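You operate a simulated robot arm through the tools that you are given. There is no shell and no other tool.

The job below is to be done with a simulated robot arm. You get a single attempt, and the scene is never put back.

Task
Put things in order on the conveyor end of the plywood bench. At the end: the grey lining carrier stands on top of the sneaker stiffener (marked "SNEAKER: WATER"); the brown cardboard core stands where the silver setting die stood; the black chalk eraser block stands on top of the yellow crepe block; the silver setting die from the conveyor end of the plywood bench stands where the grey lining carrier stood; the blue square cup stands on top of the derby stiffener (marked "DERBY: WATER"); whatever was shut is shut again. Leave all else as you found it, and nothing knocked over.

Only the result counts: the job must be done as asked and must still hold three seconds after the hand-in. Knocking over, shifting, dropping, spilling or breaking anything else fails it.

Robot
A 6-joint arm with a two-finger parallel gripper, fixed in place. Base frame: the origin is at the foot of the arm, x ahead of it, y to its left, z up; the work surface is at about z = 0. Units: mm, degrees, N and s.
With the tool pointing down near the work surface it reaches from about 140 to 580 mm from the base axis. Its first joint turns from -66.0 to 66.0 degrees. Payload 2.1 kg.
The TCP is the grasp point between the finger pads, 30 mm short of the fingertips. In the tool frame z runs along the fingers and y along their closing line. Largest opening 94 mm; finger width 28, thickness 10; the body of the gripper, 50 by 96 mm, starts 55 mm behind the TCP.
Orientation is that of the tool frame in the base frame, as a unit quaternion [x, y, z, w]. With the fingers straight down and closing along the base's y, the tool's x points along the base's -x, its y along +y and its z along -z.

Tools
- The arm moves only by the tool drive_tool. Its argument "moves" is a list of rows, each a list of 7 numbers: the opening, from 0 (shut) to 1 (fully open), then the shift along the tool's x, y, z in m, then the turn, a rotation vector about the tool's x, y, z in degrees. In form: [[fingers, tx, ty, tz, wx, wy, wz], ...]. A call has 1 to 20 rows; each row is the pose to reach, as a shift and turn from the pose commanded when the call began, along the tool's axes at that moment. Rows are played at 5 a second. More than 50 mm and 8.6 degrees between two rows, or a gripper value outside its range, and nothing of the call is played. A pose out of reach is approached as far as the arm can. The call stops where the force on the tool passes 40 N (or 10 N more than at its start, if that is more) or the arm is blocked; 0.2 s more then pass. Each finger travels about 72 mm/s and halts on what it meets, pressing with about 40 N; the grip force reading is that of the motor and also rises with nothing between the fingers. The clock runs only during rows and for 0.2 s after the last one: add rows that repeat a pose to give the fingers time. The reply holds the time, the measured pose of the TCP, the force on the tool along the base axes, the opening and the grip force, in the units named above and with some noise, with the torque about the TCP (base axes, N m) and any sound that the robot's microphone picked up.
- Cameras (640 x 400 px; columns grow to the right, rows downward): "scene" is fixed at [43.1, -359, 504.4]; the picture's right is [0.88, -0.48, 0.00], its down [-0.19, -0.34, -0.92] and it looks along [0.44, 0.81, -0.39] (base axes); focal length 330 px, centre (320, 200). "wrist" rides on the gripper at [76, 14, -102] in the tool frame; the picture's right is [-0.18, 0.98, 0.00], its down [-0.75, -0.14, -0.64] and it looks along [-0.63, -0.12, 0.77] (tool axes); focal length 243 px, centre (320, 200). There is no depth. A picture from a camera that has moved, and an enlarged one, comes with that camera's place and axes in the base frame and with its lens.
- camera(camera): a new picture of that camera. No time passes.
- close_up(camera, box): a new picture of the part [left, top, right, bottom] of that camera's present view, enlarged. No time passes.
- hand_in(): hands the job in; it is judged then, once.

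Places have to be worked out from the pictures, the camera data and where the tool is seen. Open the gripper and draw the arm clear of the work before you hand the job in, unless the task says otherwise.

The tools are called after "Emit:" as name(argument=value, ...) on one line, values as JSON. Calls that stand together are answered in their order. drive_tool: Moves the arm, as the interface text tells. Its arguments: {"type":"object","properties":{"moves":{"type":"array","items":{"type":"array","items":{"type":"number"}}}},"required":["moves"]} The other tools are called the same way: camera (camera) takes a picture; close_up (camera, box) takes an enlarged picture of a part of a camera's view; hand_in () hands the job in.

At the start:

```text
time: 0.0
ee_pos: [174.7, 217.3, 321.8]
ee_rot: [0.0, 1.0, 0.0, -0.001]
force: [0.1, 0.0, -0.3]
moment: [0.01, 0.04, -0.01]
opening: 93.6
finger_force: 0.1
```

scene: 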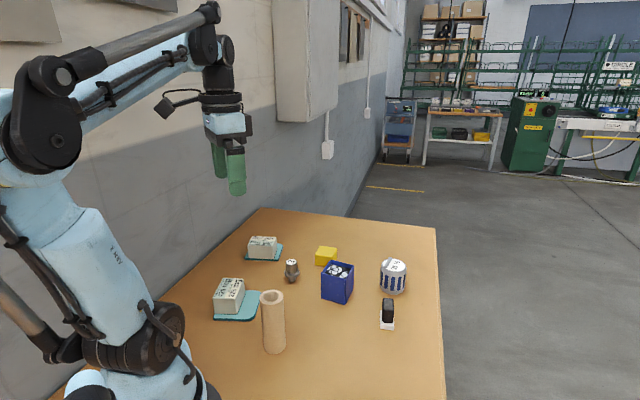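
wrist: 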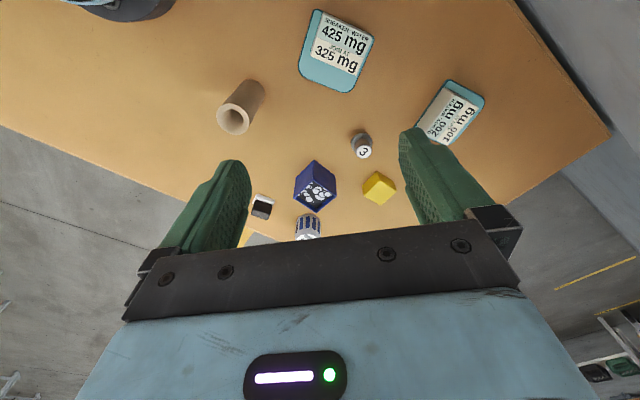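

I start by looking closely at the work area from both cameras to identify every object.

Emit:
close_up(camera="scene", box=[200, 220, 330, 360])

Emit:
close_up(camera="scene", box=[300, 230, 430, 340])

Emit:
close_up(camera="wrist", box=[200, 0, 500, 250])

```text
2.86 times, centred on (265, 290) of scene
camera zoom: at [43.1, -359.0, 504.4], right [0.88, -0.48, 0.0], down [-0.19, -0.34, -0.92], along [0.44, 0.81, -0.39], focal length 943 px, centre (477, -57)
```

zoom: 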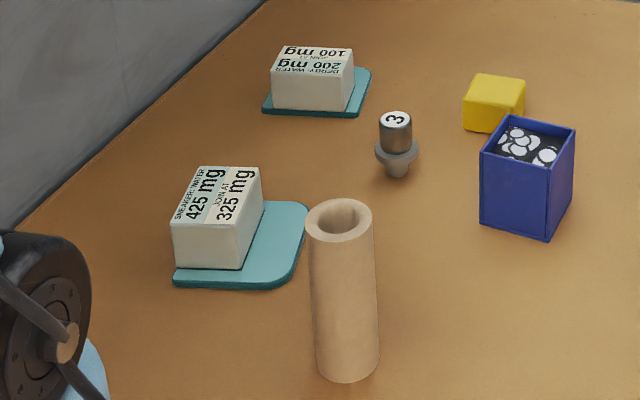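

```text
3.64 times, centred on (365, 285) of scene
camera zoom: at [43.1, -359.0, 504.4], right [0.88, -0.48, 0.0], down [-0.19, -0.34, -0.92], along [0.44, 0.81, -0.39], focal length 1200 px, centre (156, -109)
```

zoom: 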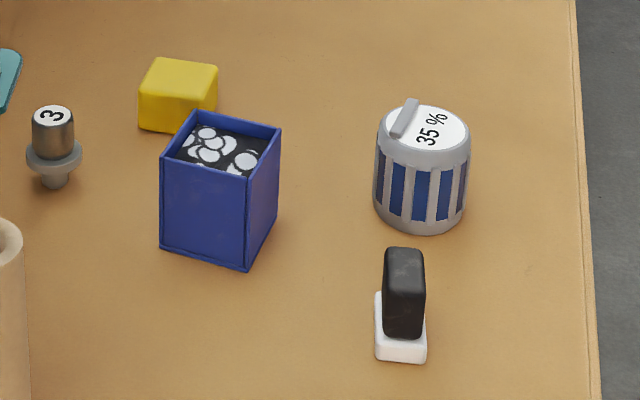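

```text
1.60 times, centred on (350, 125) of wrist
camera zoom: at [99.3, 232.8, 423.3], right [0.18, 0.98, 0.0], down [0.75, -0.14, 0.64], along [0.63, -0.12, -0.77], focal length 388 px, centre (272, 320)
```

zoom: 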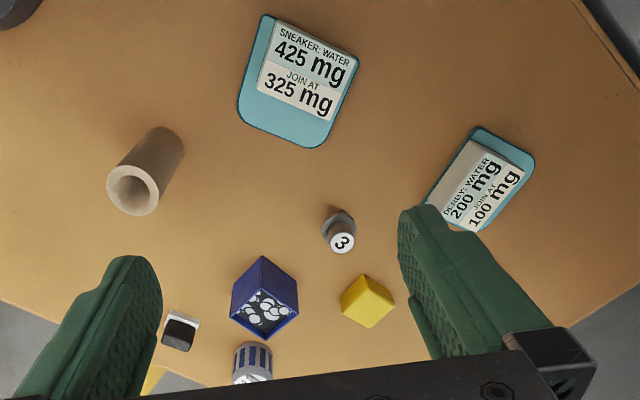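

The items are identified, but I want to see the labels, the eraser's white foot and the carrier lid in more detail before moving.

Emit:
close_up(camera="wrist", box=[290, 0, 390, 100])

Emit:
close_up(camera="wrist", box=[240, 150, 340, 250])

Emit:
close_up(camera="scene", box=[370, 250, 420, 340])

Emit:
close_up(camera="scene", box=[205, 225, 295, 330])

Emit:
close_up(camera="scene", box=[380, 0, 640, 200])

```text
4.00 times, centred on (340, 50) of wrist
camera zoom: at [99.3, 232.8, 423.3], right [0.18, 0.98, 0.0], down [0.75, -0.14, 0.64], along [0.63, -0.12, -0.77], focal length 970 px, centre (240, 800)
```

zoom: 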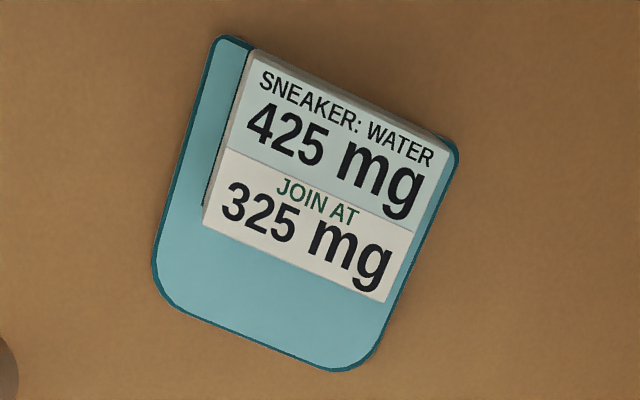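

```text
4.00 times, centred on (290, 200) of wrist
camera zoom: at [99.3, 232.8, 423.3], right [0.18, 0.98, 0.0], down [0.75, -0.14, 0.64], along [0.63, -0.12, -0.77], focal length 970 px, centre (440, 200)
```

zoom: 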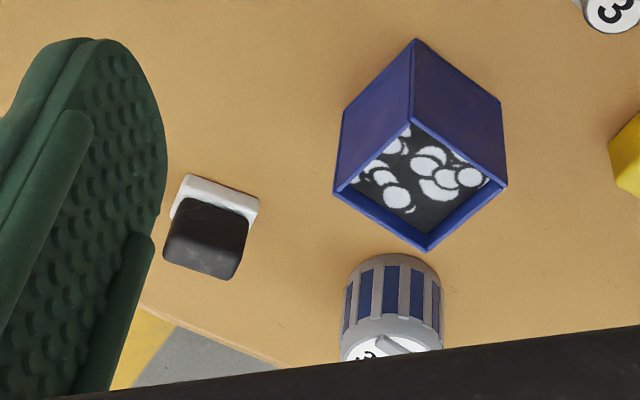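

```text
4.44 times, centred on (395, 295) of scene
camera zoom: at [43.1, -359.0, 504.4], right [0.88, -0.48, 0.0], down [-0.19, -0.34, -0.92], along [0.44, 0.81, -0.39], focal length 1467 px, centre (-13, -222)
```

zoom: 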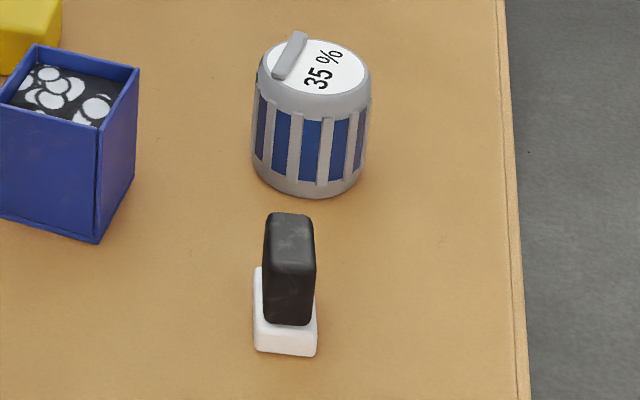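

```text
3.81 times, centred on (250, 278) of scene
camera zoom: at [43.1, -359.0, 504.4], right [0.88, -0.48, 0.0], down [-0.19, -0.34, -0.92], along [0.44, 0.81, -0.39], focal length 1258 px, centre (587, -95)
```

zoom: 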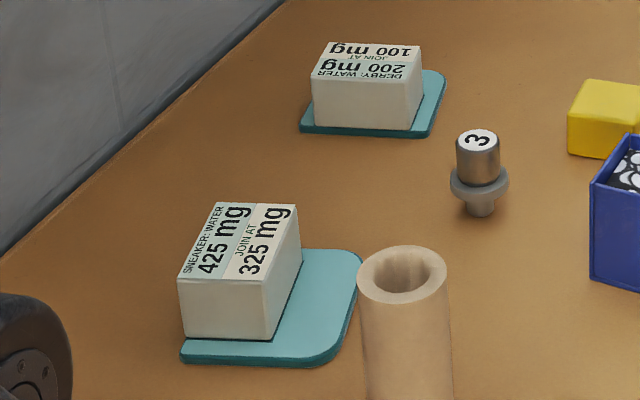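

```text
2.00 times, centred on (510, 100) of scene
camera zoom: at [43.1, -359.0, 504.4], right [0.88, -0.48, 0.0], down [-0.19, -0.34, -0.92], along [0.44, 0.81, -0.39], focal length 660 px, centre (-60, 400)
```

zoom: 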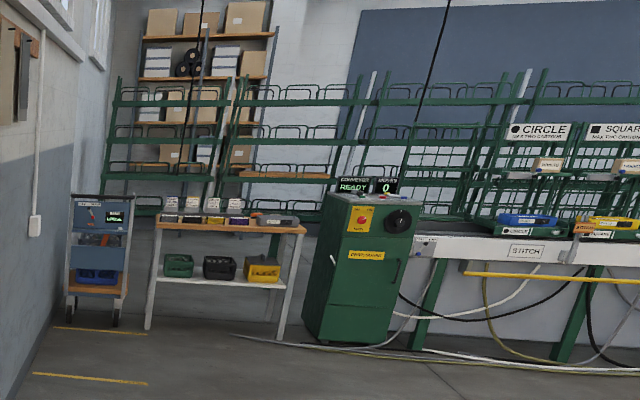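

The pictures put the main items at roughly:

| Item | Position (mm) | Size (mm) |
|---|---|---|
| Core | (192, 95) | 120 tall |
| Die | (308, 270) | – |
| Cup | (378, 170) | – |
| Carrier | (513, 130) | Ø62 |
| Eraser | (412, 46) | – |
| Sneaker block | (150, 252) | top at z≈47 |

I move high towards the eraser, then check whether the water readings change with time.

Emit:
drive_tool(moves=[[1, -0.02373, -0.01713, 0.01218, 0, 0, 0], [1, -0.04746, -0.03426, 0.02436, 0, 0, 0], [1, -0.07119, -0.05139, 0.03654, 0, 0, 0], [1, -0.09492, -0.06852, 0.04872, 0, 0, 0], [1, -0.11865, -0.08565, 0.0609, 0, 0, 0], [1, -0.14238, -0.10278, 0.07308, 0, 0, 0], [1, -0.16611, -0.11991, 0.08526, 0, 0, 0], [1, -0.18984, -0.13704, 0.09744, 0, 0, 0], [1, -0.21357, -0.15417, 0.10962, 0, 0, 0], [1, -0.2373, -0.1713, 0.1218, 0, 0, 0], [1, -0.2373, -0.1713, 0.1218, 0, 0, 0]])

Emit:
camera(camera="scene")

Emit:
camera(camera="wrist")

Emit:
close_up(camera="scene", box=[205, 225, 295, 330])

```text
time: 2.4
ee_pos: [411.1, 46.2, 196.9]
ee_rot: [0.0, 1.0, 0.0, 0.0]
force: [0.3, -0.1, -0.2]
moment: [0.03, 0.01, -0.01]
opening: 93.9
finger_force: 0.1
```

```text
taken
```

scene: 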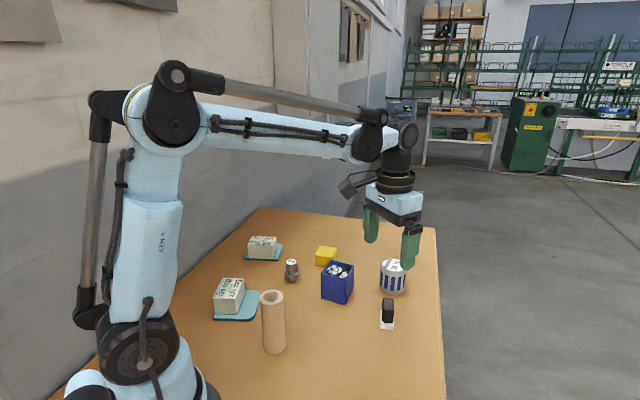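

```text
taken
camera wrist: at [336.2, 60.0, 299.7], right [0.18, 0.98, 0.0], down [0.75, -0.14, 0.64], along [0.63, -0.12, -0.77], focal length 243 px, centre (320, 200)
```

wrist: 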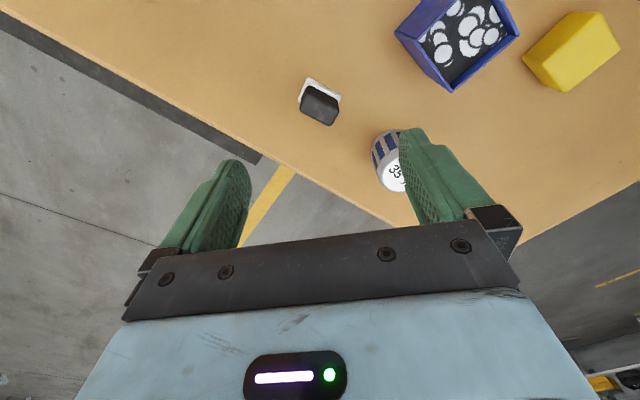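

```text
3.81 times, centred on (250, 278) of scene
camera zoom: at [43.1, -359.0, 504.4], right [0.88, -0.48, 0.0], down [-0.19, -0.34, -0.92], along [0.44, 0.81, -0.39], focal length 1258 px, centre (587, -95)
```

zoom: 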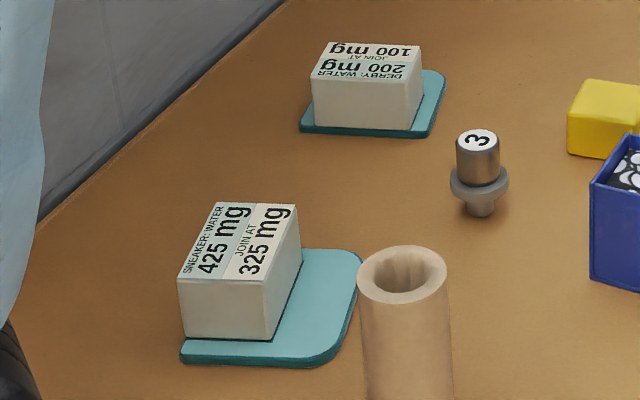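

The readings are unchanged at 2.4 s. I take a closer look at the eraser and carrier from here to fix their positions and orientation.

Emit:
close_up(camera="wrist", box=[280, 60, 360, 140])

Emit:
close_up(camera="wrist", box=[360, 0, 640, 200])

Emit:
close_up(camera="scene", box=[370, 280, 410, 340])

```text
5.00 times, centred on (320, 100) of wrist
camera zoom: at [336.2, 60.0, 299.7], right [0.18, 0.98, 0.0], down [0.75, -0.14, 0.64], along [0.63, -0.12, -0.77], focal length 1213 px, centre (320, 700)
```

zoom: 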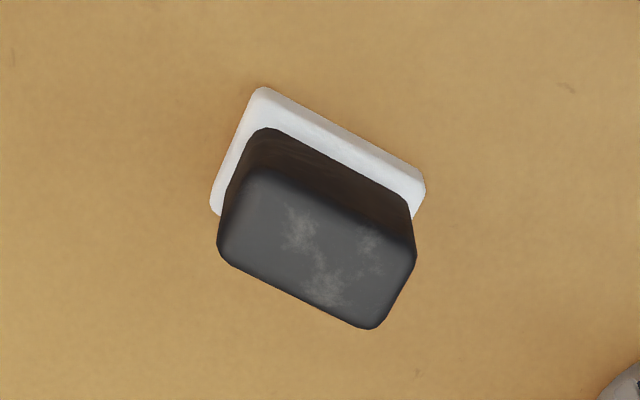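

```text
2.00 times, centred on (500, 100) of wrist
camera zoom: at [336.2, 60.0, 299.7], right [0.18, 0.98, 0.0], down [0.75, -0.14, 0.64], along [0.63, -0.12, -0.77], focal length 485 px, centre (-40, 400)
```

zoom: 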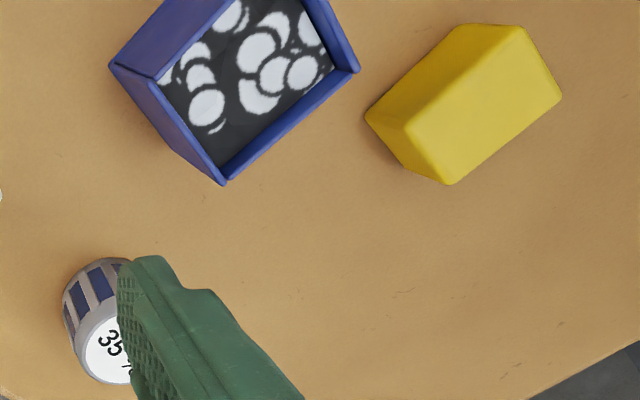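

```text
6.67 times, centred on (390, 310) of scene
camera zoom: at [43.1, -359.0, 504.4], right [0.88, -0.48, 0.0], down [-0.19, -0.34, -0.92], along [0.44, 0.81, -0.39], focal length 2201 px, centre (-147, -533)
```

zoom: 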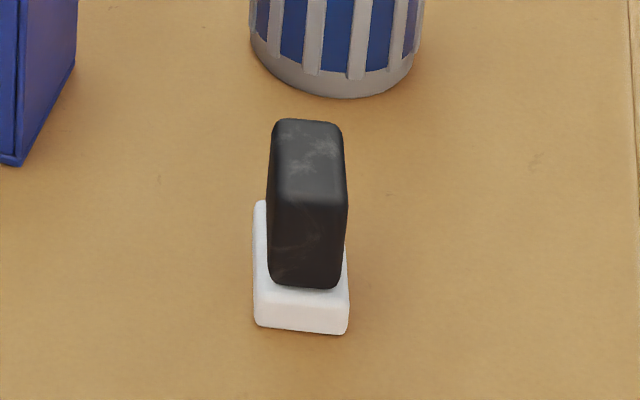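

The eraser's black body (about 24 × 36 mm, top near z≈50) sits on a white foot, centred at about (423, 44) with its long side at 53°. I turn the gripper 53° to close across the short side and come down to just above it.

Emit:
drive_tool(moves=[[1, -0.0014, -0.0003, 0.01, 0, 0, -6.625], [1, -0.0028, -0.0006, 0.02, 0, 0, -13.25], [1, -0.0042, -0.0009, 0.03, 0, 0, -19.875], [1, -0.0056, -0.0012, 0.04, 0, 0, -26.5], [1, -0.007, -0.0015, 0.05, 0, 0, -33.125], [1, -0.0085, -0.0018, 0.06, 0, 0, -39.75], [1, -0.01, -0.002, 0.07, 0, 0, -46.375], [1, -0.0115, -0.0023, 0.08, 0, 0, -53], [1, -0.0115, -0.0023, 0.085, 0, 0, -53], [1, -0.0115, -0.0023, 0.085, 0, 0, -53]])

Emit:
camera(camera="wrist")

Emit:
close_up(camera="scene", box=[340, 220, 450, 340])

Emit:
close_up(camera="scene", box=[205, 225, 295, 330])

```text
time: 4.6
ee_pos: [425.0, 45.8, 112.2]
ee_rot: [-0.447, 0.895, 0.0, 0.001]
force: [0.3, 0.2, 0.2]
moment: [0.02, 0.0, -0.03]
opening: 94.0
finger_force: 0.0
```

```text
taken
camera wrist: at [368.2, -7.0, 215.5], right [-0.67, 0.74, 0.0], down [0.57, 0.52, 0.64], along [0.47, 0.43, -0.77], focal length 243 px, centre (320, 200)
```

wrist: 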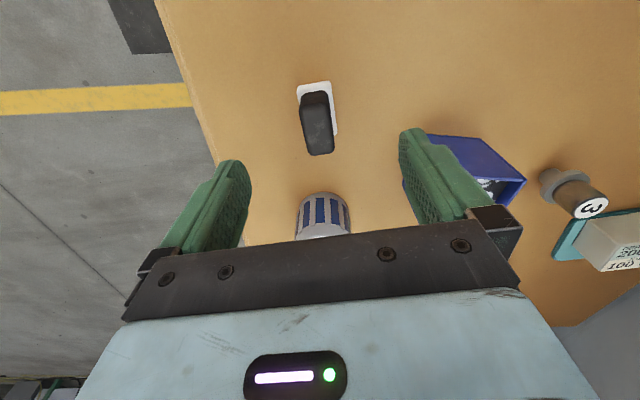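

```text
3.33 times, centred on (395, 280) of scene
camera zoom: at [43.1, -359.0, 504.4], right [0.88, -0.48, 0.0], down [-0.19, -0.34, -0.92], along [0.44, 0.81, -0.39], focal length 1100 px, centre (70, -67)
```

zoom: 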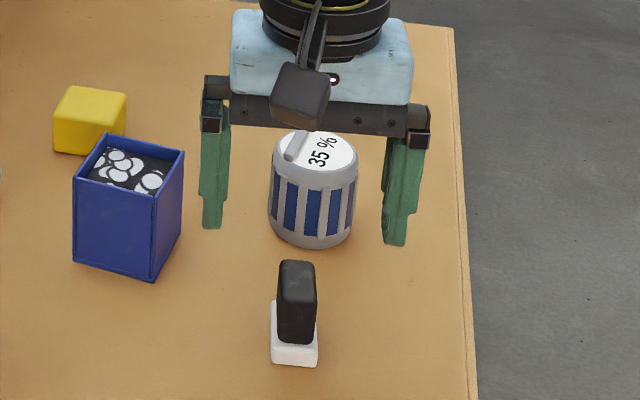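

```text
3.81 times, centred on (250, 278) of scene
camera zoom: at [43.1, -359.0, 504.4], right [0.88, -0.48, 0.0], down [-0.19, -0.34, -0.92], along [0.44, 0.81, -0.39], focal length 1258 px, centre (587, -95)
```

zoom: 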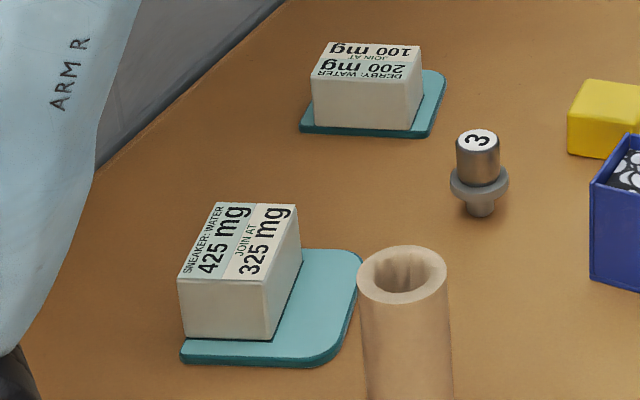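

The TCP is at about (425, 45.5, 113) and the gripper looks lined up with the block. I zoom in to fine-centre it before descending.

Emit:
close_up(camera="wrist", box=[270, 70, 370, 170])

```text
4.00 times, centred on (320, 120) of wrist
camera zoom: at [368.2, -7.0, 215.5], right [-0.67, 0.74, 0.0], down [0.57, 0.52, 0.64], along [0.47, 0.43, -0.77], focal length 970 px, centre (320, 520)
```

zoom: 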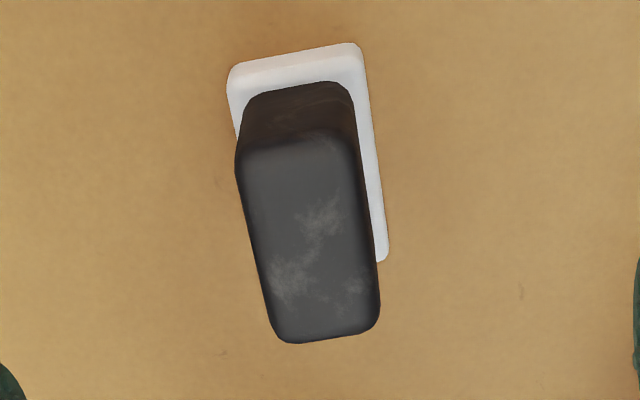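

The zoom shows the block centred across the jaws, and about 4 mm off along the finger width. I shift 4 mm and descend so the fingertips stay just above the white foot (TCP z≈46).

Emit:
drive_tool(moves=[[1, 0.004, 0, 0.015, 0, 0, 0], [1, 0.004, 0, 0.03, 0, 0, 0], [1, 0.004, 0, 0.045, 0, 0, 0], [1, 0.004, 0, 0.058, 0, 0, 0], [1, 0.004, 0, 0.066, 0, 0, 0], [1, 0.004, 0, 0.066, 0, 0, 0]])

Emit:
close_up(camera="wrist", box=[200, 60, 440, 210])

Emit:
close_up(camera="scene", box=[340, 240, 440, 340])

```text
time: 6.0
ee_pos: [422.8, 41.4, 49.2]
ee_rot: [-0.446, 0.895, 0.0, 0.0]
force: [0.8, -0.4, 0.1]
moment: [0.0, 0.01, 0.01]
opening: 94.1
finger_force: 0.0
```

```text
2.67 times, centred on (320, 135) of wrist
camera zoom: at [366.6, -10.6, 150.8], right [-0.67, 0.74, 0.0], down [0.57, 0.52, 0.64], along [0.47, 0.43, -0.77], focal length 647 px, centre (320, 373)
```

zoom: 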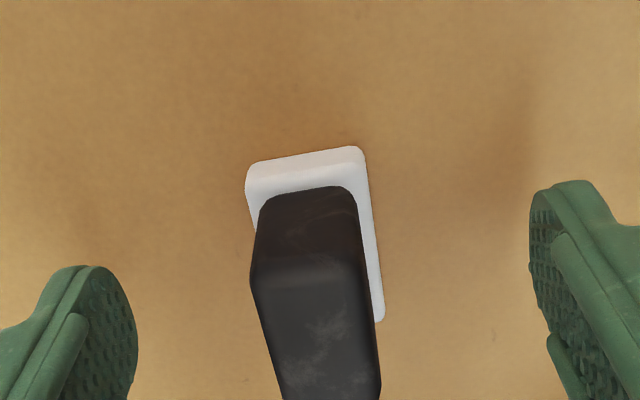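

```text
4.00 times, centred on (390, 290) of scene
camera zoom: at [43.1, -359.0, 504.4], right [0.88, -0.48, 0.0], down [-0.19, -0.34, -0.92], along [0.44, 0.81, -0.39], focal length 1320 px, centre (40, -160)
```

zoom: 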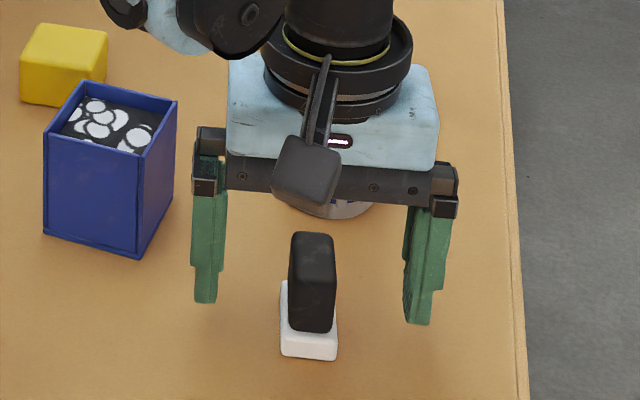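

Fingertips are at z≈19, clear of the white foot, and the block sits centrally. I lower 1 mm more, close the fingers and lift a little to see whether the white foot is part of the block.

Emit:
drive_tool(moves=[[1, 0, 0, 0.001, 0, 0, 0], [0.1, 0, 0, 0.001, 0, 0, 0], [0.1, 0, 0, 0.001, 0, 0, 0], [0.1, 0, 0, 0.001, 0, 0, 0], [0.1, 0, 0, 0.001, 0, 0, 0], [0.1, 0, 0, 0.001, 0, 0, 0], [0.1, 0, 0, -0.003, 0, 0, 0], [0.1, 0, 0, -0.01, 0, 0, 0], [0.1, 0, 0, -0.02, 0, 0, 0]])

Emit:
close_up(camera="scene", box=[340, 240, 440, 340])

Emit:
close_up(camera="wrist", box=[200, 60, 440, 210])

Emit:
close_up(camera="scene", box=[205, 225, 295, 330])

```text
time: 8.0
ee_pos: [420.4, 42.1, 68.4]
ee_rot: [-0.447, 0.895, 0.001, 0.001]
force: [1.3, 0.2, -0.5]
moment: [0.01, 0.03, 0.02]
opening: 25.3
finger_force: 40.1
```

```text
4.00 times, centred on (390, 290) of scene
camera zoom: at [43.1, -359.0, 504.4], right [0.88, -0.48, 0.0], down [-0.19, -0.34, -0.92], along [0.44, 0.81, -0.39], focal length 1320 px, centre (40, -160)
```

zoom: 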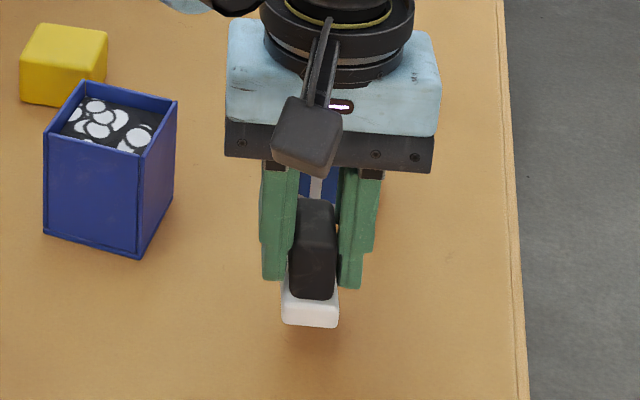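

```text
2.67 times, centred on (320, 135) of wrist
camera zoom: at [365.0, -10.6, 170.3], right [-0.67, 0.74, 0.0], down [0.57, 0.52, 0.64], along [0.47, 0.43, -0.77], focal length 647 px, centre (320, 373)
```

zoom: 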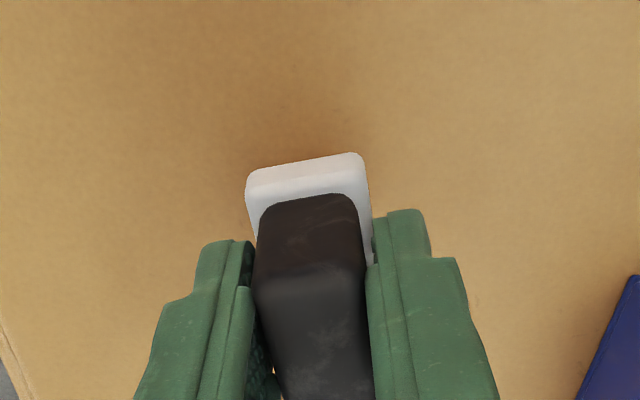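

```text
3.81 times, centred on (250, 278) of scene
camera zoom: at [43.1, -359.0, 504.4], right [0.88, -0.48, 0.0], down [-0.19, -0.34, -0.92], along [0.44, 0.81, -0.39], focal length 1258 px, centre (587, -95)
```

zoom: 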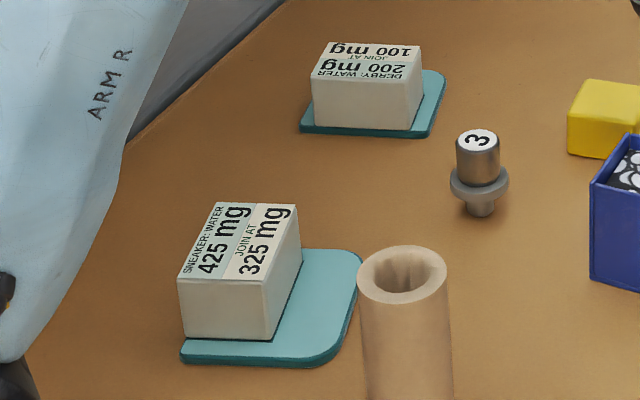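

The white foot lifts with the black body, so it is one piece, gripped at 25 mm with the TCP about 48 mm above its bottom. I raise it, carry it over the cup with clearance and stop above the yellow block at about (424, 303), turning 8° to line up with the block's edges.

Emit:
drive_tool(moves=[[0.1, 0, 0, -0.028, 0, 0, 0], [0.1, 0, 0, -0.056, 0, 0, 0], [0.1, 0, 0, -0.084, 0, 0, 0], [0.1, -0.0105, 0.0078, -0.09, 0, 0, 0], [0.1, -0.0315, 0.0233, -0.09, 0, 0, 0], [0.1, -0.0525, 0.0388, -0.09, 0, 0, 0], [0.1, -0.0735, 0.0543, -0.09, 0, 0, 1], [0.1, -0.0945, 0.0698, -0.09, 0, 0, 2], [0.1, -0.1155, 0.0853, -0.09, 0, 0, 3], [0.1, -0.1365, 0.1008, -0.09, 0, 0, 4], [0.1, -0.1575, 0.1163, -0.09, 0, 0, 5], [0.1, -0.1785, 0.1318, -0.09, 0, 0, 6], [0.1, -0.195, 0.144, -0.09, 0, 0, 7], [0.1, -0.2096, 0.1551, -0.09, 0, 0, 8], [0.1, -0.2096, 0.1551, -0.09, 0, 0, 8], [0.1, -0.2096, 0.1551, -0.09, 0, 0, 8]])

Emit:
camera(camera="wrist")

Emit:
close_up(camera="scene", box=[280, 170, 400, 290])

Emit:
close_up(camera="scene", box=[205, 225, 295, 330])

```text
time: 11.4
ee_pos: [422.2, 304.2, 157.7]
ee_rot: [-0.383, 0.924, 0.001, 0.0]
force: [-1.3, 0.2, 0.0]
moment: [0.03, -0.02, 0.03]
opening: 25.5
finger_force: 40.0
```

```text
taken
camera wrist: at [359.7, 259.7, 260.3], right [-0.56, 0.83, 0.0], down [0.63, 0.43, 0.64], along [0.53, 0.36, -0.77], focal length 243 px, centre (320, 200)
```

wrist: 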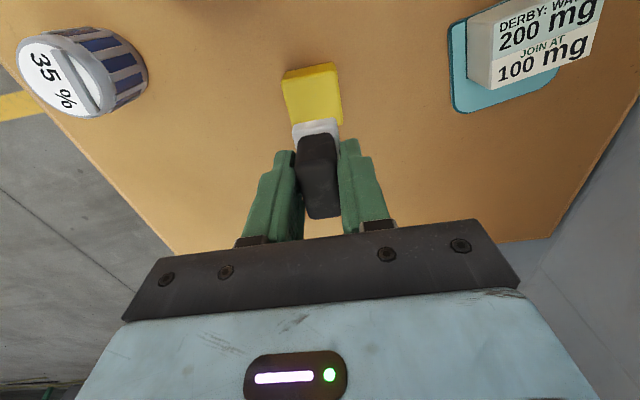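

```text
3.33 times, centred on (340, 230) of scene
camera zoom: at [43.1, -358.9, 504.4], right [0.88, -0.48, 0.0], down [-0.19, -0.34, -0.92], along [0.44, 0.81, -0.39], focal length 1100 px, centre (253, 100)
```

zoom: 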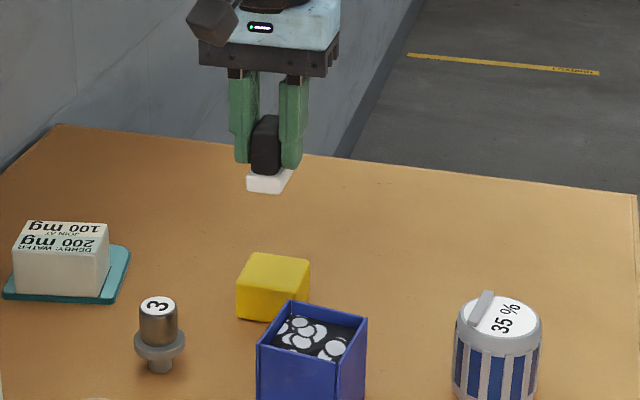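

```text
3.81 times, centred on (250, 278) of scene
camera zoom: at [43.1, -358.9, 504.4], right [0.88, -0.48, 0.0], down [-0.19, -0.34, -0.92], along [0.44, 0.81, -0.39], focal length 1258 px, centre (587, -95)
```

zoom: 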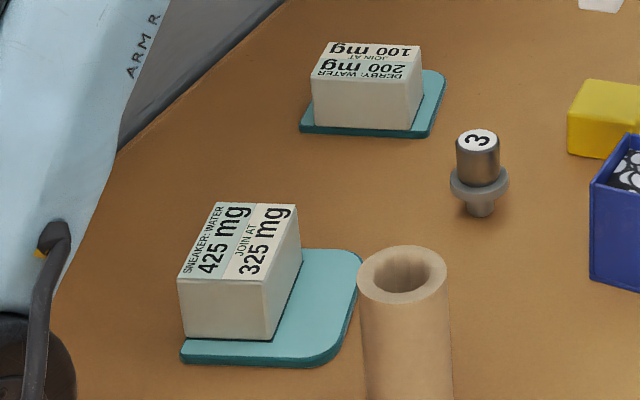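

The reading labels are still unchanged at 11.4 s. I zoom in on the yellow block under the eraser to work out the final alignment.

Emit:
close_up(camera="wrist", box=[260, 40, 380, 160])

Emit:
close_up(camera="scene", box=[310, 205, 370, 275])

```text
3.33 times, centred on (320, 100) of wrist
camera zoom: at [359.7, 259.7, 260.3], right [-0.56, 0.83, 0.0], down [0.63, 0.43, 0.64], along [0.53, 0.36, -0.77], focal length 809 px, centre (320, 533)
```

zoom: 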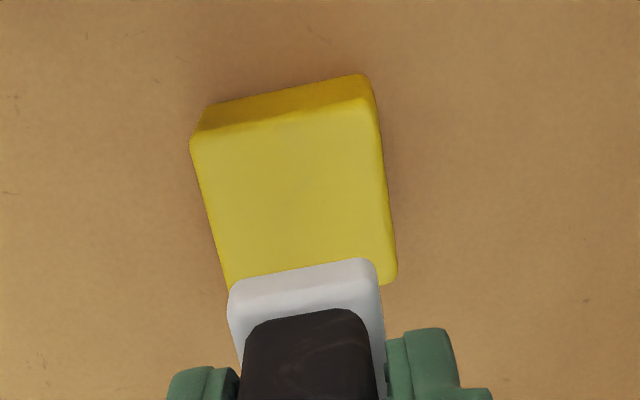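

```text
5.71 times, centred on (340, 240) of scene
camera zoom: at [43.1, -358.9, 504.4], right [0.88, -0.48, 0.0], down [-0.19, -0.34, -0.92], along [0.44, 0.81, -0.39], focal length 1886 px, centre (206, -29)
```

zoom: 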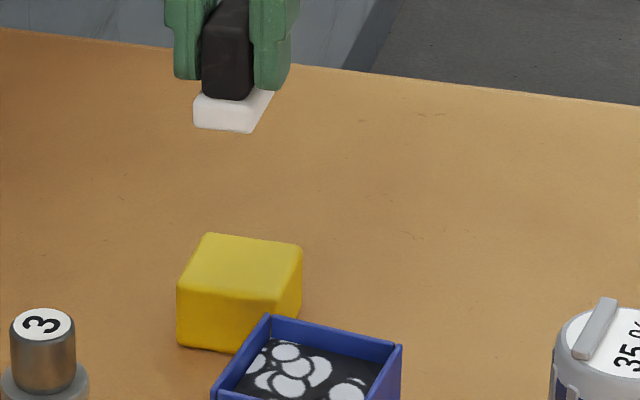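

Comparing eraser and block in both views, the eraser needs to shift about (-2, -10) mm to be centred on the block. I apply that and descend until it hovers about 10 mm over the yellow top.

Emit:
drive_tool(moves=[[0.1, 0.004, -0.0027, 0.01, 0, 0, 0], [0.1, 0.00835, -0.0055, 0.025, 0, 0, 0], [0.1, 0.00835, -0.0055, 0.04, 0, 0, 0], [0.1, 0.00835, -0.0055, 0.052, 0, 0, 0], [0.1, 0.00835, -0.0055, 0.062, 0, 0, 0], [0.1, 0.00835, -0.0055, 0.062, 0, 0, 0], [0.1, 0.00835, -0.0055, 0.062, 0, 0, 0]])

Emit:
close_up(camera="wrist", box=[260, 40, 380, 160])

Emit:
close_up(camera="scene", box=[310, 205, 370, 275])

```text
time: 13.0
ee_pos: [421.8, 293.3, 95.7]
ee_rot: [-0.383, 0.924, 0.0, 0.0]
force: [0.7, 0.1, -0.7]
moment: [-0.03, 0.0, 0.01]
opening: 25.5
finger_force: 39.9
```

```text
3.33 times, centred on (320, 100) of wrist
camera zoom: at [358.0, 249.5, 197.9], right [-0.56, 0.83, 0.0], down [0.63, 0.43, 0.64], along [0.53, 0.36, -0.77], focal length 809 px, centre (320, 533)
```

zoom: 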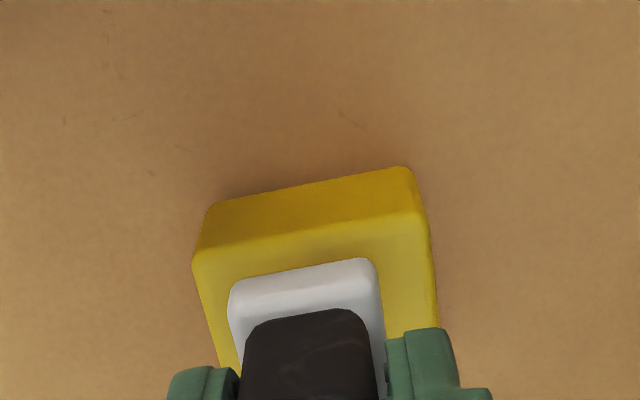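

```text
5.71 times, centred on (340, 240) of scene
camera zoom: at [43.1, -359.0, 504.4], right [0.88, -0.48, 0.0], down [-0.19, -0.34, -0.92], along [0.44, 0.81, -0.39], focal length 1886 px, centre (206, -29)
```

zoom: 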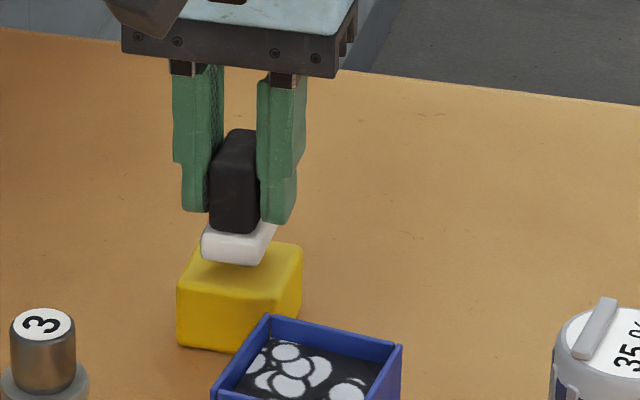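

The eraser looks centred over the block within about 2 mm. I shift 1.5 mm sideways and lower gently in small steps towards contact.

Emit:
drive_tool(moves=[[0.1, 0, 0.001, 0.004, 0, 0, 0], [0.1, 0, 0.0015, 0.008, 0, 0, 0], [0.1, 0, 0.0015, 0.011, 0, 0, 0], [0.1, 0, 0.0015, 0.012, 0, 0, 0], [0.1, 0, 0.0015, 0.012, 0, 0, 0]])

Emit:
close_up(camera="scene", box=[310, 205, 370, 275])

```text
time: 14.2
ee_pos: [420.1, 295.1, 85.0]
ee_rot: [-0.383, 0.924, 0.0, 0.0]
force: [0.0, -0.1, -0.8]
moment: [0.03, -0.01, -0.01]
opening: 25.4
finger_force: 39.9
```

```text
5.71 times, centred on (340, 240) of scene
camera zoom: at [43.1, -359.0, 504.4], right [0.88, -0.48, 0.0], down [-0.19, -0.34, -0.92], along [0.44, 0.81, -0.39], focal length 1886 px, centre (206, -29)
```

zoom: 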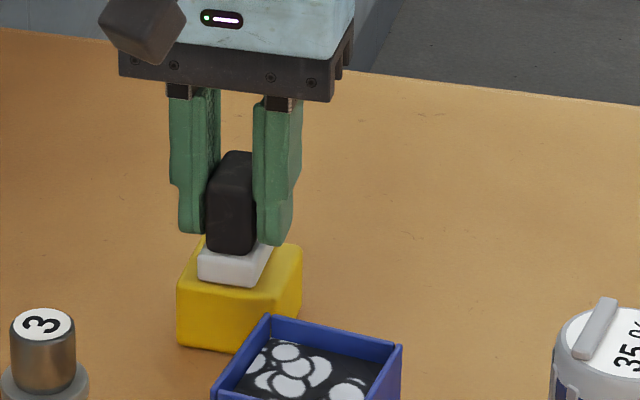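

There is no contact force yet, and the foot is about 3–4 mm above the top. I take back the 1.5 mm sideways shift and keep lowering in 1 mm steps.

Emit:
drive_tool(moves=[[0.1, 0, -0.0015, 0.001, 0, 0, 0], [0.1, 0, -0.0015, 0.002, 0, 0, 0], [0.1, 0, -0.0015, 0.003, 0, 0, 0], [0.1, 0, -0.0015, 0.003, 0, 0, 0]])

```text
time: 15.1
ee_pos: [421.4, 291.7, 82.5]
ee_rot: [-0.384, 0.923, 0.0, 0.001]
force: [0.6, 0.8, 13.1]
moment: [0.01, 0.0, -0.03]
opening: 25.5
finger_force: 40.1
stopped in row 4: the force on the tool passed its limit at 42 N (the readings are from after the stop); the commanded pose is now the measured one
```

Contact at TCP z≈82.5 with the block resting on the yellow one. I open the fingers gradually and then rise straight up.

Emit:
drive_tool(moves=[[0.35, 0, 0, 0, 0, 0, 0], [0.5, 0, 0, 0, 0, 0, 0], [0.6, 0, 0, 0, 0, 0, 0], [0.6, 0, 0, 0, 0, 0, 0]])

Emit:
close_up(camera="scene", box=[310, 205, 370, 275])

Emit:
close_up(camera="wrist", box=[220, 40, 420, 200])

Emit:
close_up(camera="scene", box=[205, 225, 295, 330])

```text
time: 16.1
ee_pos: [422.2, 292.9, 82.4]
ee_rot: [-0.383, 0.924, 0.001, 0.0]
force: [0.0, -0.1, 0.6]
moment: [0.03, 0.0, 0.04]
opening: 56.3
finger_force: 0.0
```

```text
5.71 times, centred on (340, 240) of scene
camera zoom: at [43.1, -359.0, 504.4], right [0.88, -0.48, 0.0], down [-0.19, -0.34, -0.92], along [0.44, 0.81, -0.39], focal length 1886 px, centre (206, -29)
```

zoom: 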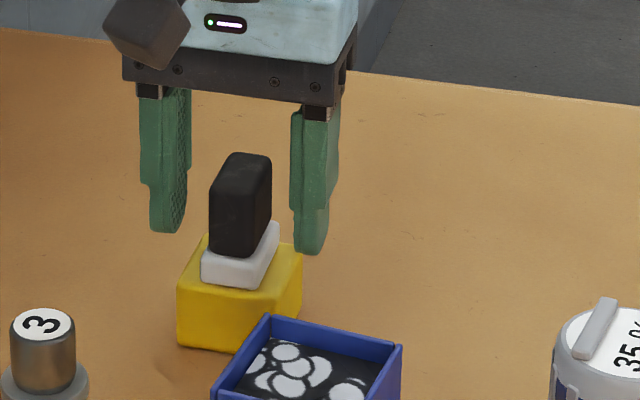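

```text
2.50 times, centred on (320, 120) of wrist
camera zoom: at [358.1, 249.5, 184.5], right [-0.57, 0.82, 0.0], down [0.63, 0.43, 0.64], along [0.53, 0.36, -0.77], focal length 606 px, centre (320, 400)
```

zoom: 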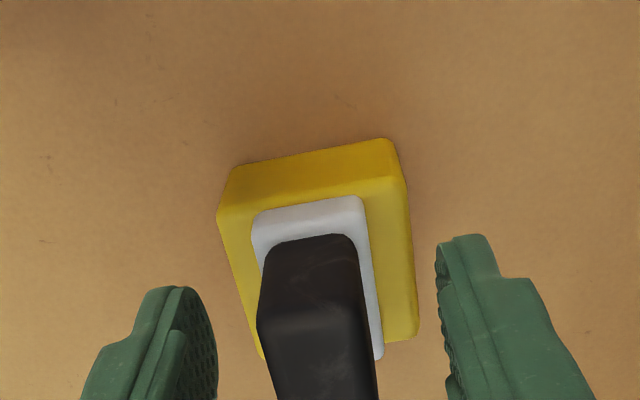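

```text
3.81 times, centred on (250, 278) of scene
camera zoom: at [43.1, -359.0, 504.4], right [0.88, -0.48, 0.0], down [-0.19, -0.34, -0.92], along [0.44, 0.81, -0.39], focal length 1258 px, centre (587, -95)
```

zoom: 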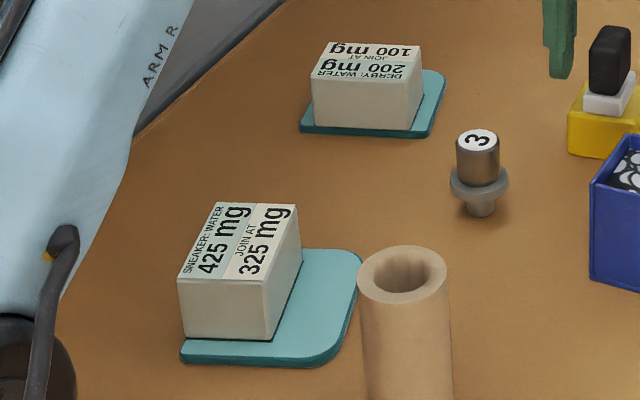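

The eraser stands steadily on the yellow block. I rise straight up and move over the carrier at about (510, 129), opening fully on the way.

Emit:
drive_tool(moves=[[0.6, 0, 0, -0.02, 0, 0, 0], [0.6, 0, 0, -0.045, 0, 0, 0], [0.8, 0, 0, -0.075, 0, 0, 0], [1, 0.0, 0.0, -0.09, 0, 0, 0], [1, 0.0077, -0.0255, -0.09, 0, 0, 0], [1, 0.0154, -0.051, -0.09, 0, 0, 0], [1, 0.0231, -0.0764, -0.09, 0, 0, 0], [1, 0.0308, -0.1019, -0.09, 0, 0, 0], [1, 0.0385, -0.1274, -0.09, 0, 0, 0], [1, 0.0462, -0.1528, -0.09, 0, 0, 0], [1, 0.0539, -0.1783, -0.09, 0, 0, 0], [1, 0.0539, -0.1783, -0.09, 0, 0, 0], [1, 0.0539, -0.1783, -0.09, 0, 0, 0]])

Emit:
camera(camera="wrist")

Emit:
camera(camera="scene")

```text
time: 18.9
ee_pos: [510.6, 128.7, 172.8]
ee_rot: [-0.382, 0.924, 0.001, 0.0]
force: [0.4, -0.3, -0.3]
moment: [-0.02, 0.01, -0.01]
opening: 94.1
finger_force: 0.1
```

```text
taken
camera wrist: at [447.0, 85.3, 275.1], right [-0.57, 0.82, 0.0], down [0.63, 0.43, 0.64], along [0.53, 0.36, -0.77], focal length 243 px, centre (320, 200)
```

wrist: 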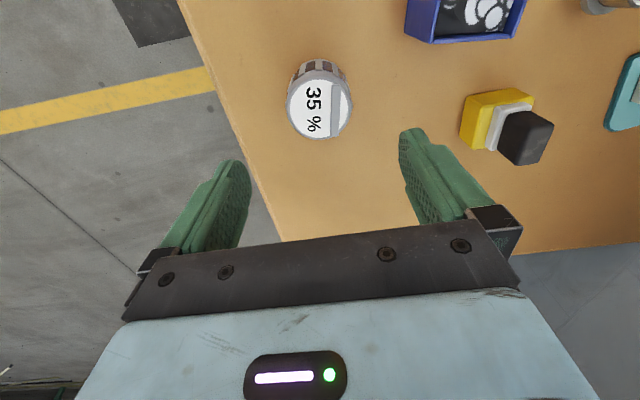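

```text
taken
```

scene: 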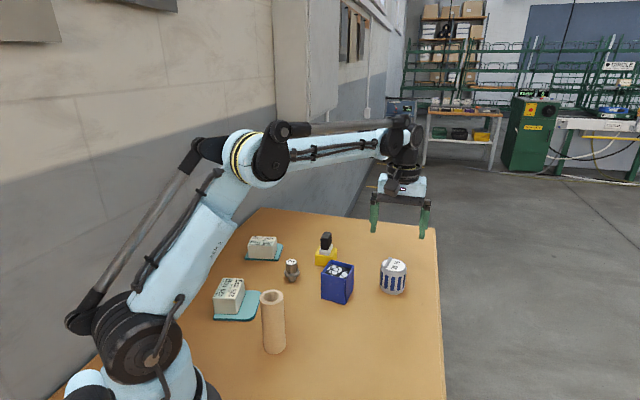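

Emit:
close_up(camera="wrist", box=[270, 40, 370, 160])

Emit:
close_up(camera="wrist", box=[400, 60, 580, 180])

Emit:
close_up(camera="scene", box=[205, 225, 295, 330])

```text
3.33 times, centred on (320, 100) of wrist
camera zoom: at [447.0, 85.3, 275.1], right [-0.57, 0.82, 0.0], down [0.63, 0.43, 0.64], along [0.53, 0.36, -0.77], focal length 809 px, centre (320, 533)
```

zoom: 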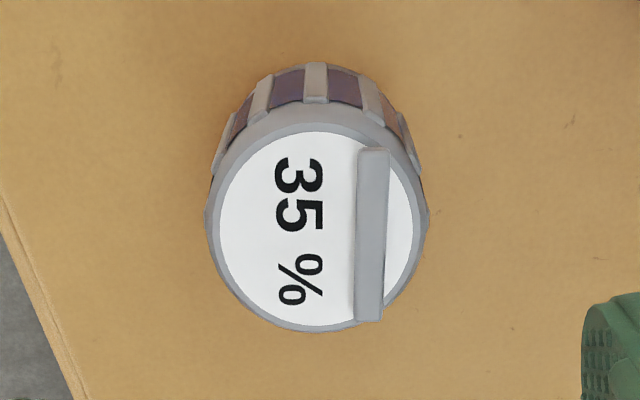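

```text
3.33 times, centred on (490, 120) of wrist
camera zoom: at [447.0, 85.3, 275.1], right [-0.57, 0.82, 0.0], down [0.63, 0.43, 0.64], along [0.53, 0.36, -0.77], focal length 809 px, centre (-247, 467)
```

zoom: 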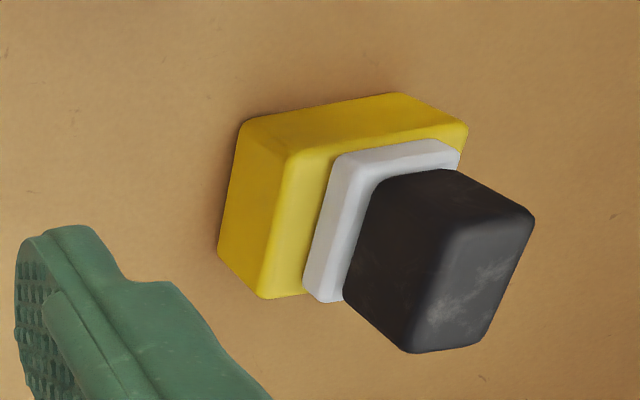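

```text
3.81 times, centred on (250, 278) of scene
camera zoom: at [43.1, -359.0, 504.4], right [0.88, -0.48, 0.0], down [-0.19, -0.34, -0.92], along [0.44, 0.81, -0.39], focal length 1258 px, centre (587, -95)
```

zoom: 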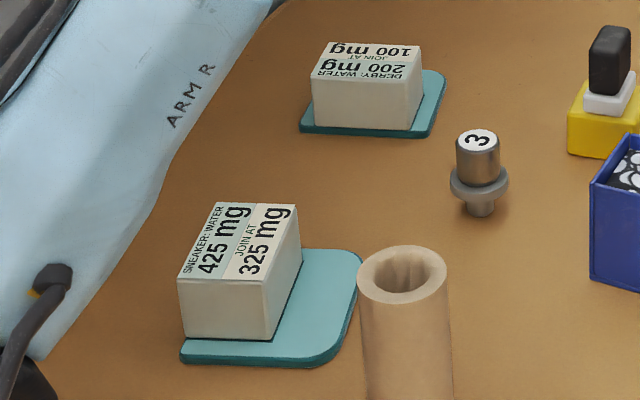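

The lid centre works out at about (509, 127) with the top near z≈60, and the TCP is only 2.5 mm off that. I correct this and descend around the carrier to a grasp height of z≈42.

Emit:
drive_tool(moves=[[1, 0.0025, -0.0003, 0.02, 0, 0, 0], [1, 0.0025, -0.0003, 0.042, 0, 0, 0], [1, 0.0025, -0.0003, 0.064, 0, 0, 0], [1, 0.0025, -0.0003, 0.086, 0, 0, 0], [1, 0.0025, -0.0003, 0.105, 0, 0, 0], [1, 0.0025, -0.0003, 0.12, 0, 0, 0], [1, 0.0025, -0.0003, 0.13, 0, 0, 0], [1, 0.0025, -0.0003, 0.13, 0, 0, 0]])

Emit:
camera(camera="wrist")

Emit:
close_up(camera="scene", box=[340, 210, 450, 310])

```text
time: 20.7
ee_pos: [506.7, 128.1, 40.8]
ee_rot: [-0.383, 0.924, 0.001, 0.0]
force: [-0.2, 0.0, -0.3]
moment: [0.0, -0.03, 0.01]
opening: 94.0
finger_force: 0.1
```

```text
taken
camera wrist: at [443.4, 83.3, 144.0], right [-0.57, 0.82, 0.0], down [0.63, 0.43, 0.64], along [0.53, 0.36, -0.77], focal length 243 px, centre (320, 200)
```

wrist: 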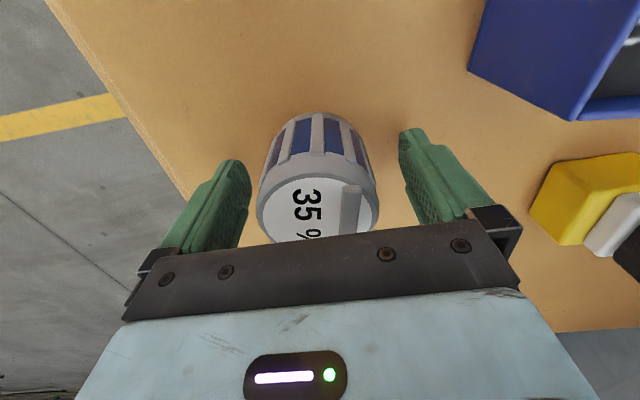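

```text
4.00 times, centred on (395, 260) of scene
camera zoom: at [43.1, -359.0, 504.4], right [0.88, -0.48, 0.0], down [-0.19, -0.34, -0.92], along [0.44, 0.81, -0.39], focal length 1320 px, centre (20, -40)
```

zoom: 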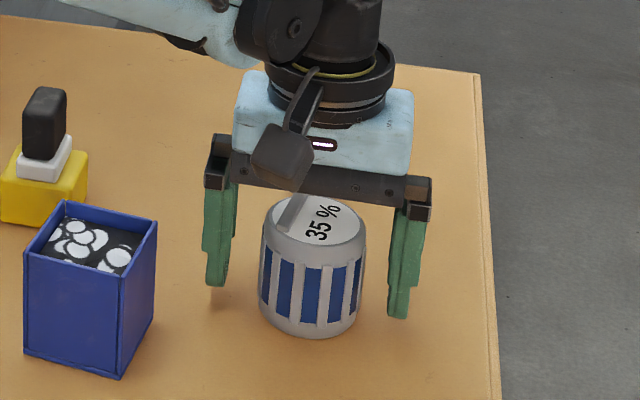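

The jaws straddle the carrier centrally at z≈41. I close on it and make a small test lift.

Emit:
drive_tool(moves=[[0.75, 0, 0, 0, 0, 0, 0], [0.5, 0, 0, 0, 0, 0, 0], [0.5, 0, 0, 0, 0, 0, 0], [0.5, 0, 0, 0, 0, 0, 0], [0.5, 0, 0, 0, 0, 0, 0]])

Emit:
close_up(camera="scene", box=[340, 210, 450, 310])

Emit:
camera(camera="wrist")

```text
time: 21.9
ee_pos: [506.4, 128.3, 42.1]
ee_rot: [-0.382, 0.924, 0.001, 0.0]
force: [-0.7, 0.2, 0.5]
moment: [0.03, -0.03, -0.03]
opening: 58.0
finger_force: 40.0
```

```text
4.00 times, centred on (395, 260) of scene
camera zoom: at [43.1, -359.0, 504.4], right [0.88, -0.48, 0.0], down [-0.19, -0.34, -0.92], along [0.44, 0.81, -0.39], focal length 1320 px, centre (20, -40)
```

zoom: 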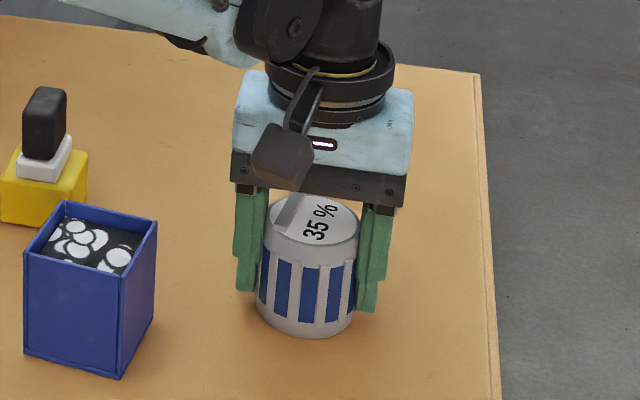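

```text
taken
camera wrist: at [443.4, 83.2, 144.2], right [-0.57, 0.82, 0.0], down [0.63, 0.43, 0.64], along [0.53, 0.36, -0.77], focal length 243 px, centre (320, 200)
```

wrist: 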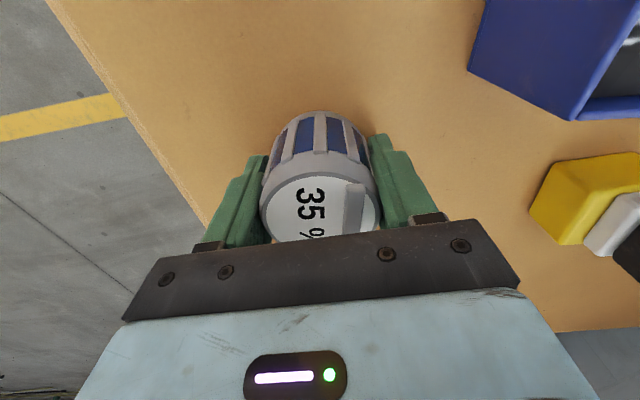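

The grip holds at 58 mm, and the carrier appears to have shifted a couple of mm while being centred. I re-take the exact crop from the start to measure that shift, so I know the carrier's original spot for the die.

Emit:
close_up(camera="scene", box=[370, 250, 420, 340])

Emit:
close_up(camera="scene", box=[300, 230, 430, 340])

```text
4.44 times, centred on (395, 295) of scene
camera zoom: at [43.1, -359.0, 504.4], right [0.88, -0.48, 0.0], down [-0.19, -0.34, -0.92], along [0.44, 0.81, -0.39], focal length 1467 px, centre (-13, -222)
```

zoom: 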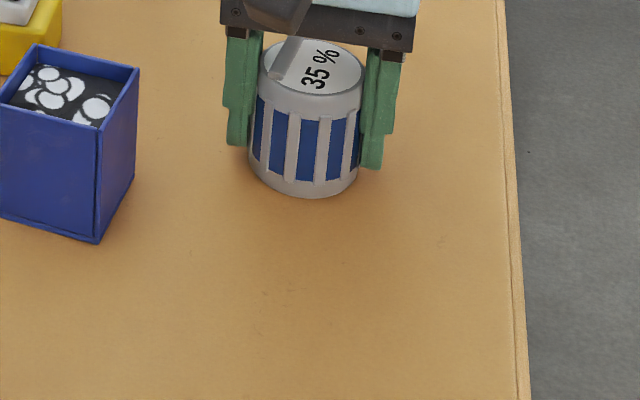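

```text
3.64 times, centred on (365, 285) of scene
camera zoom: at [43.1, -359.0, 504.4], right [0.88, -0.48, 0.0], down [-0.19, -0.34, -0.92], along [0.44, 0.81, -0.39], focal length 1200 px, centre (156, -109)
```

zoom: 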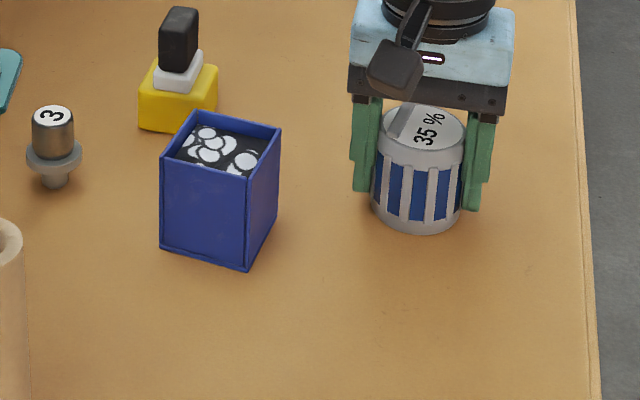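

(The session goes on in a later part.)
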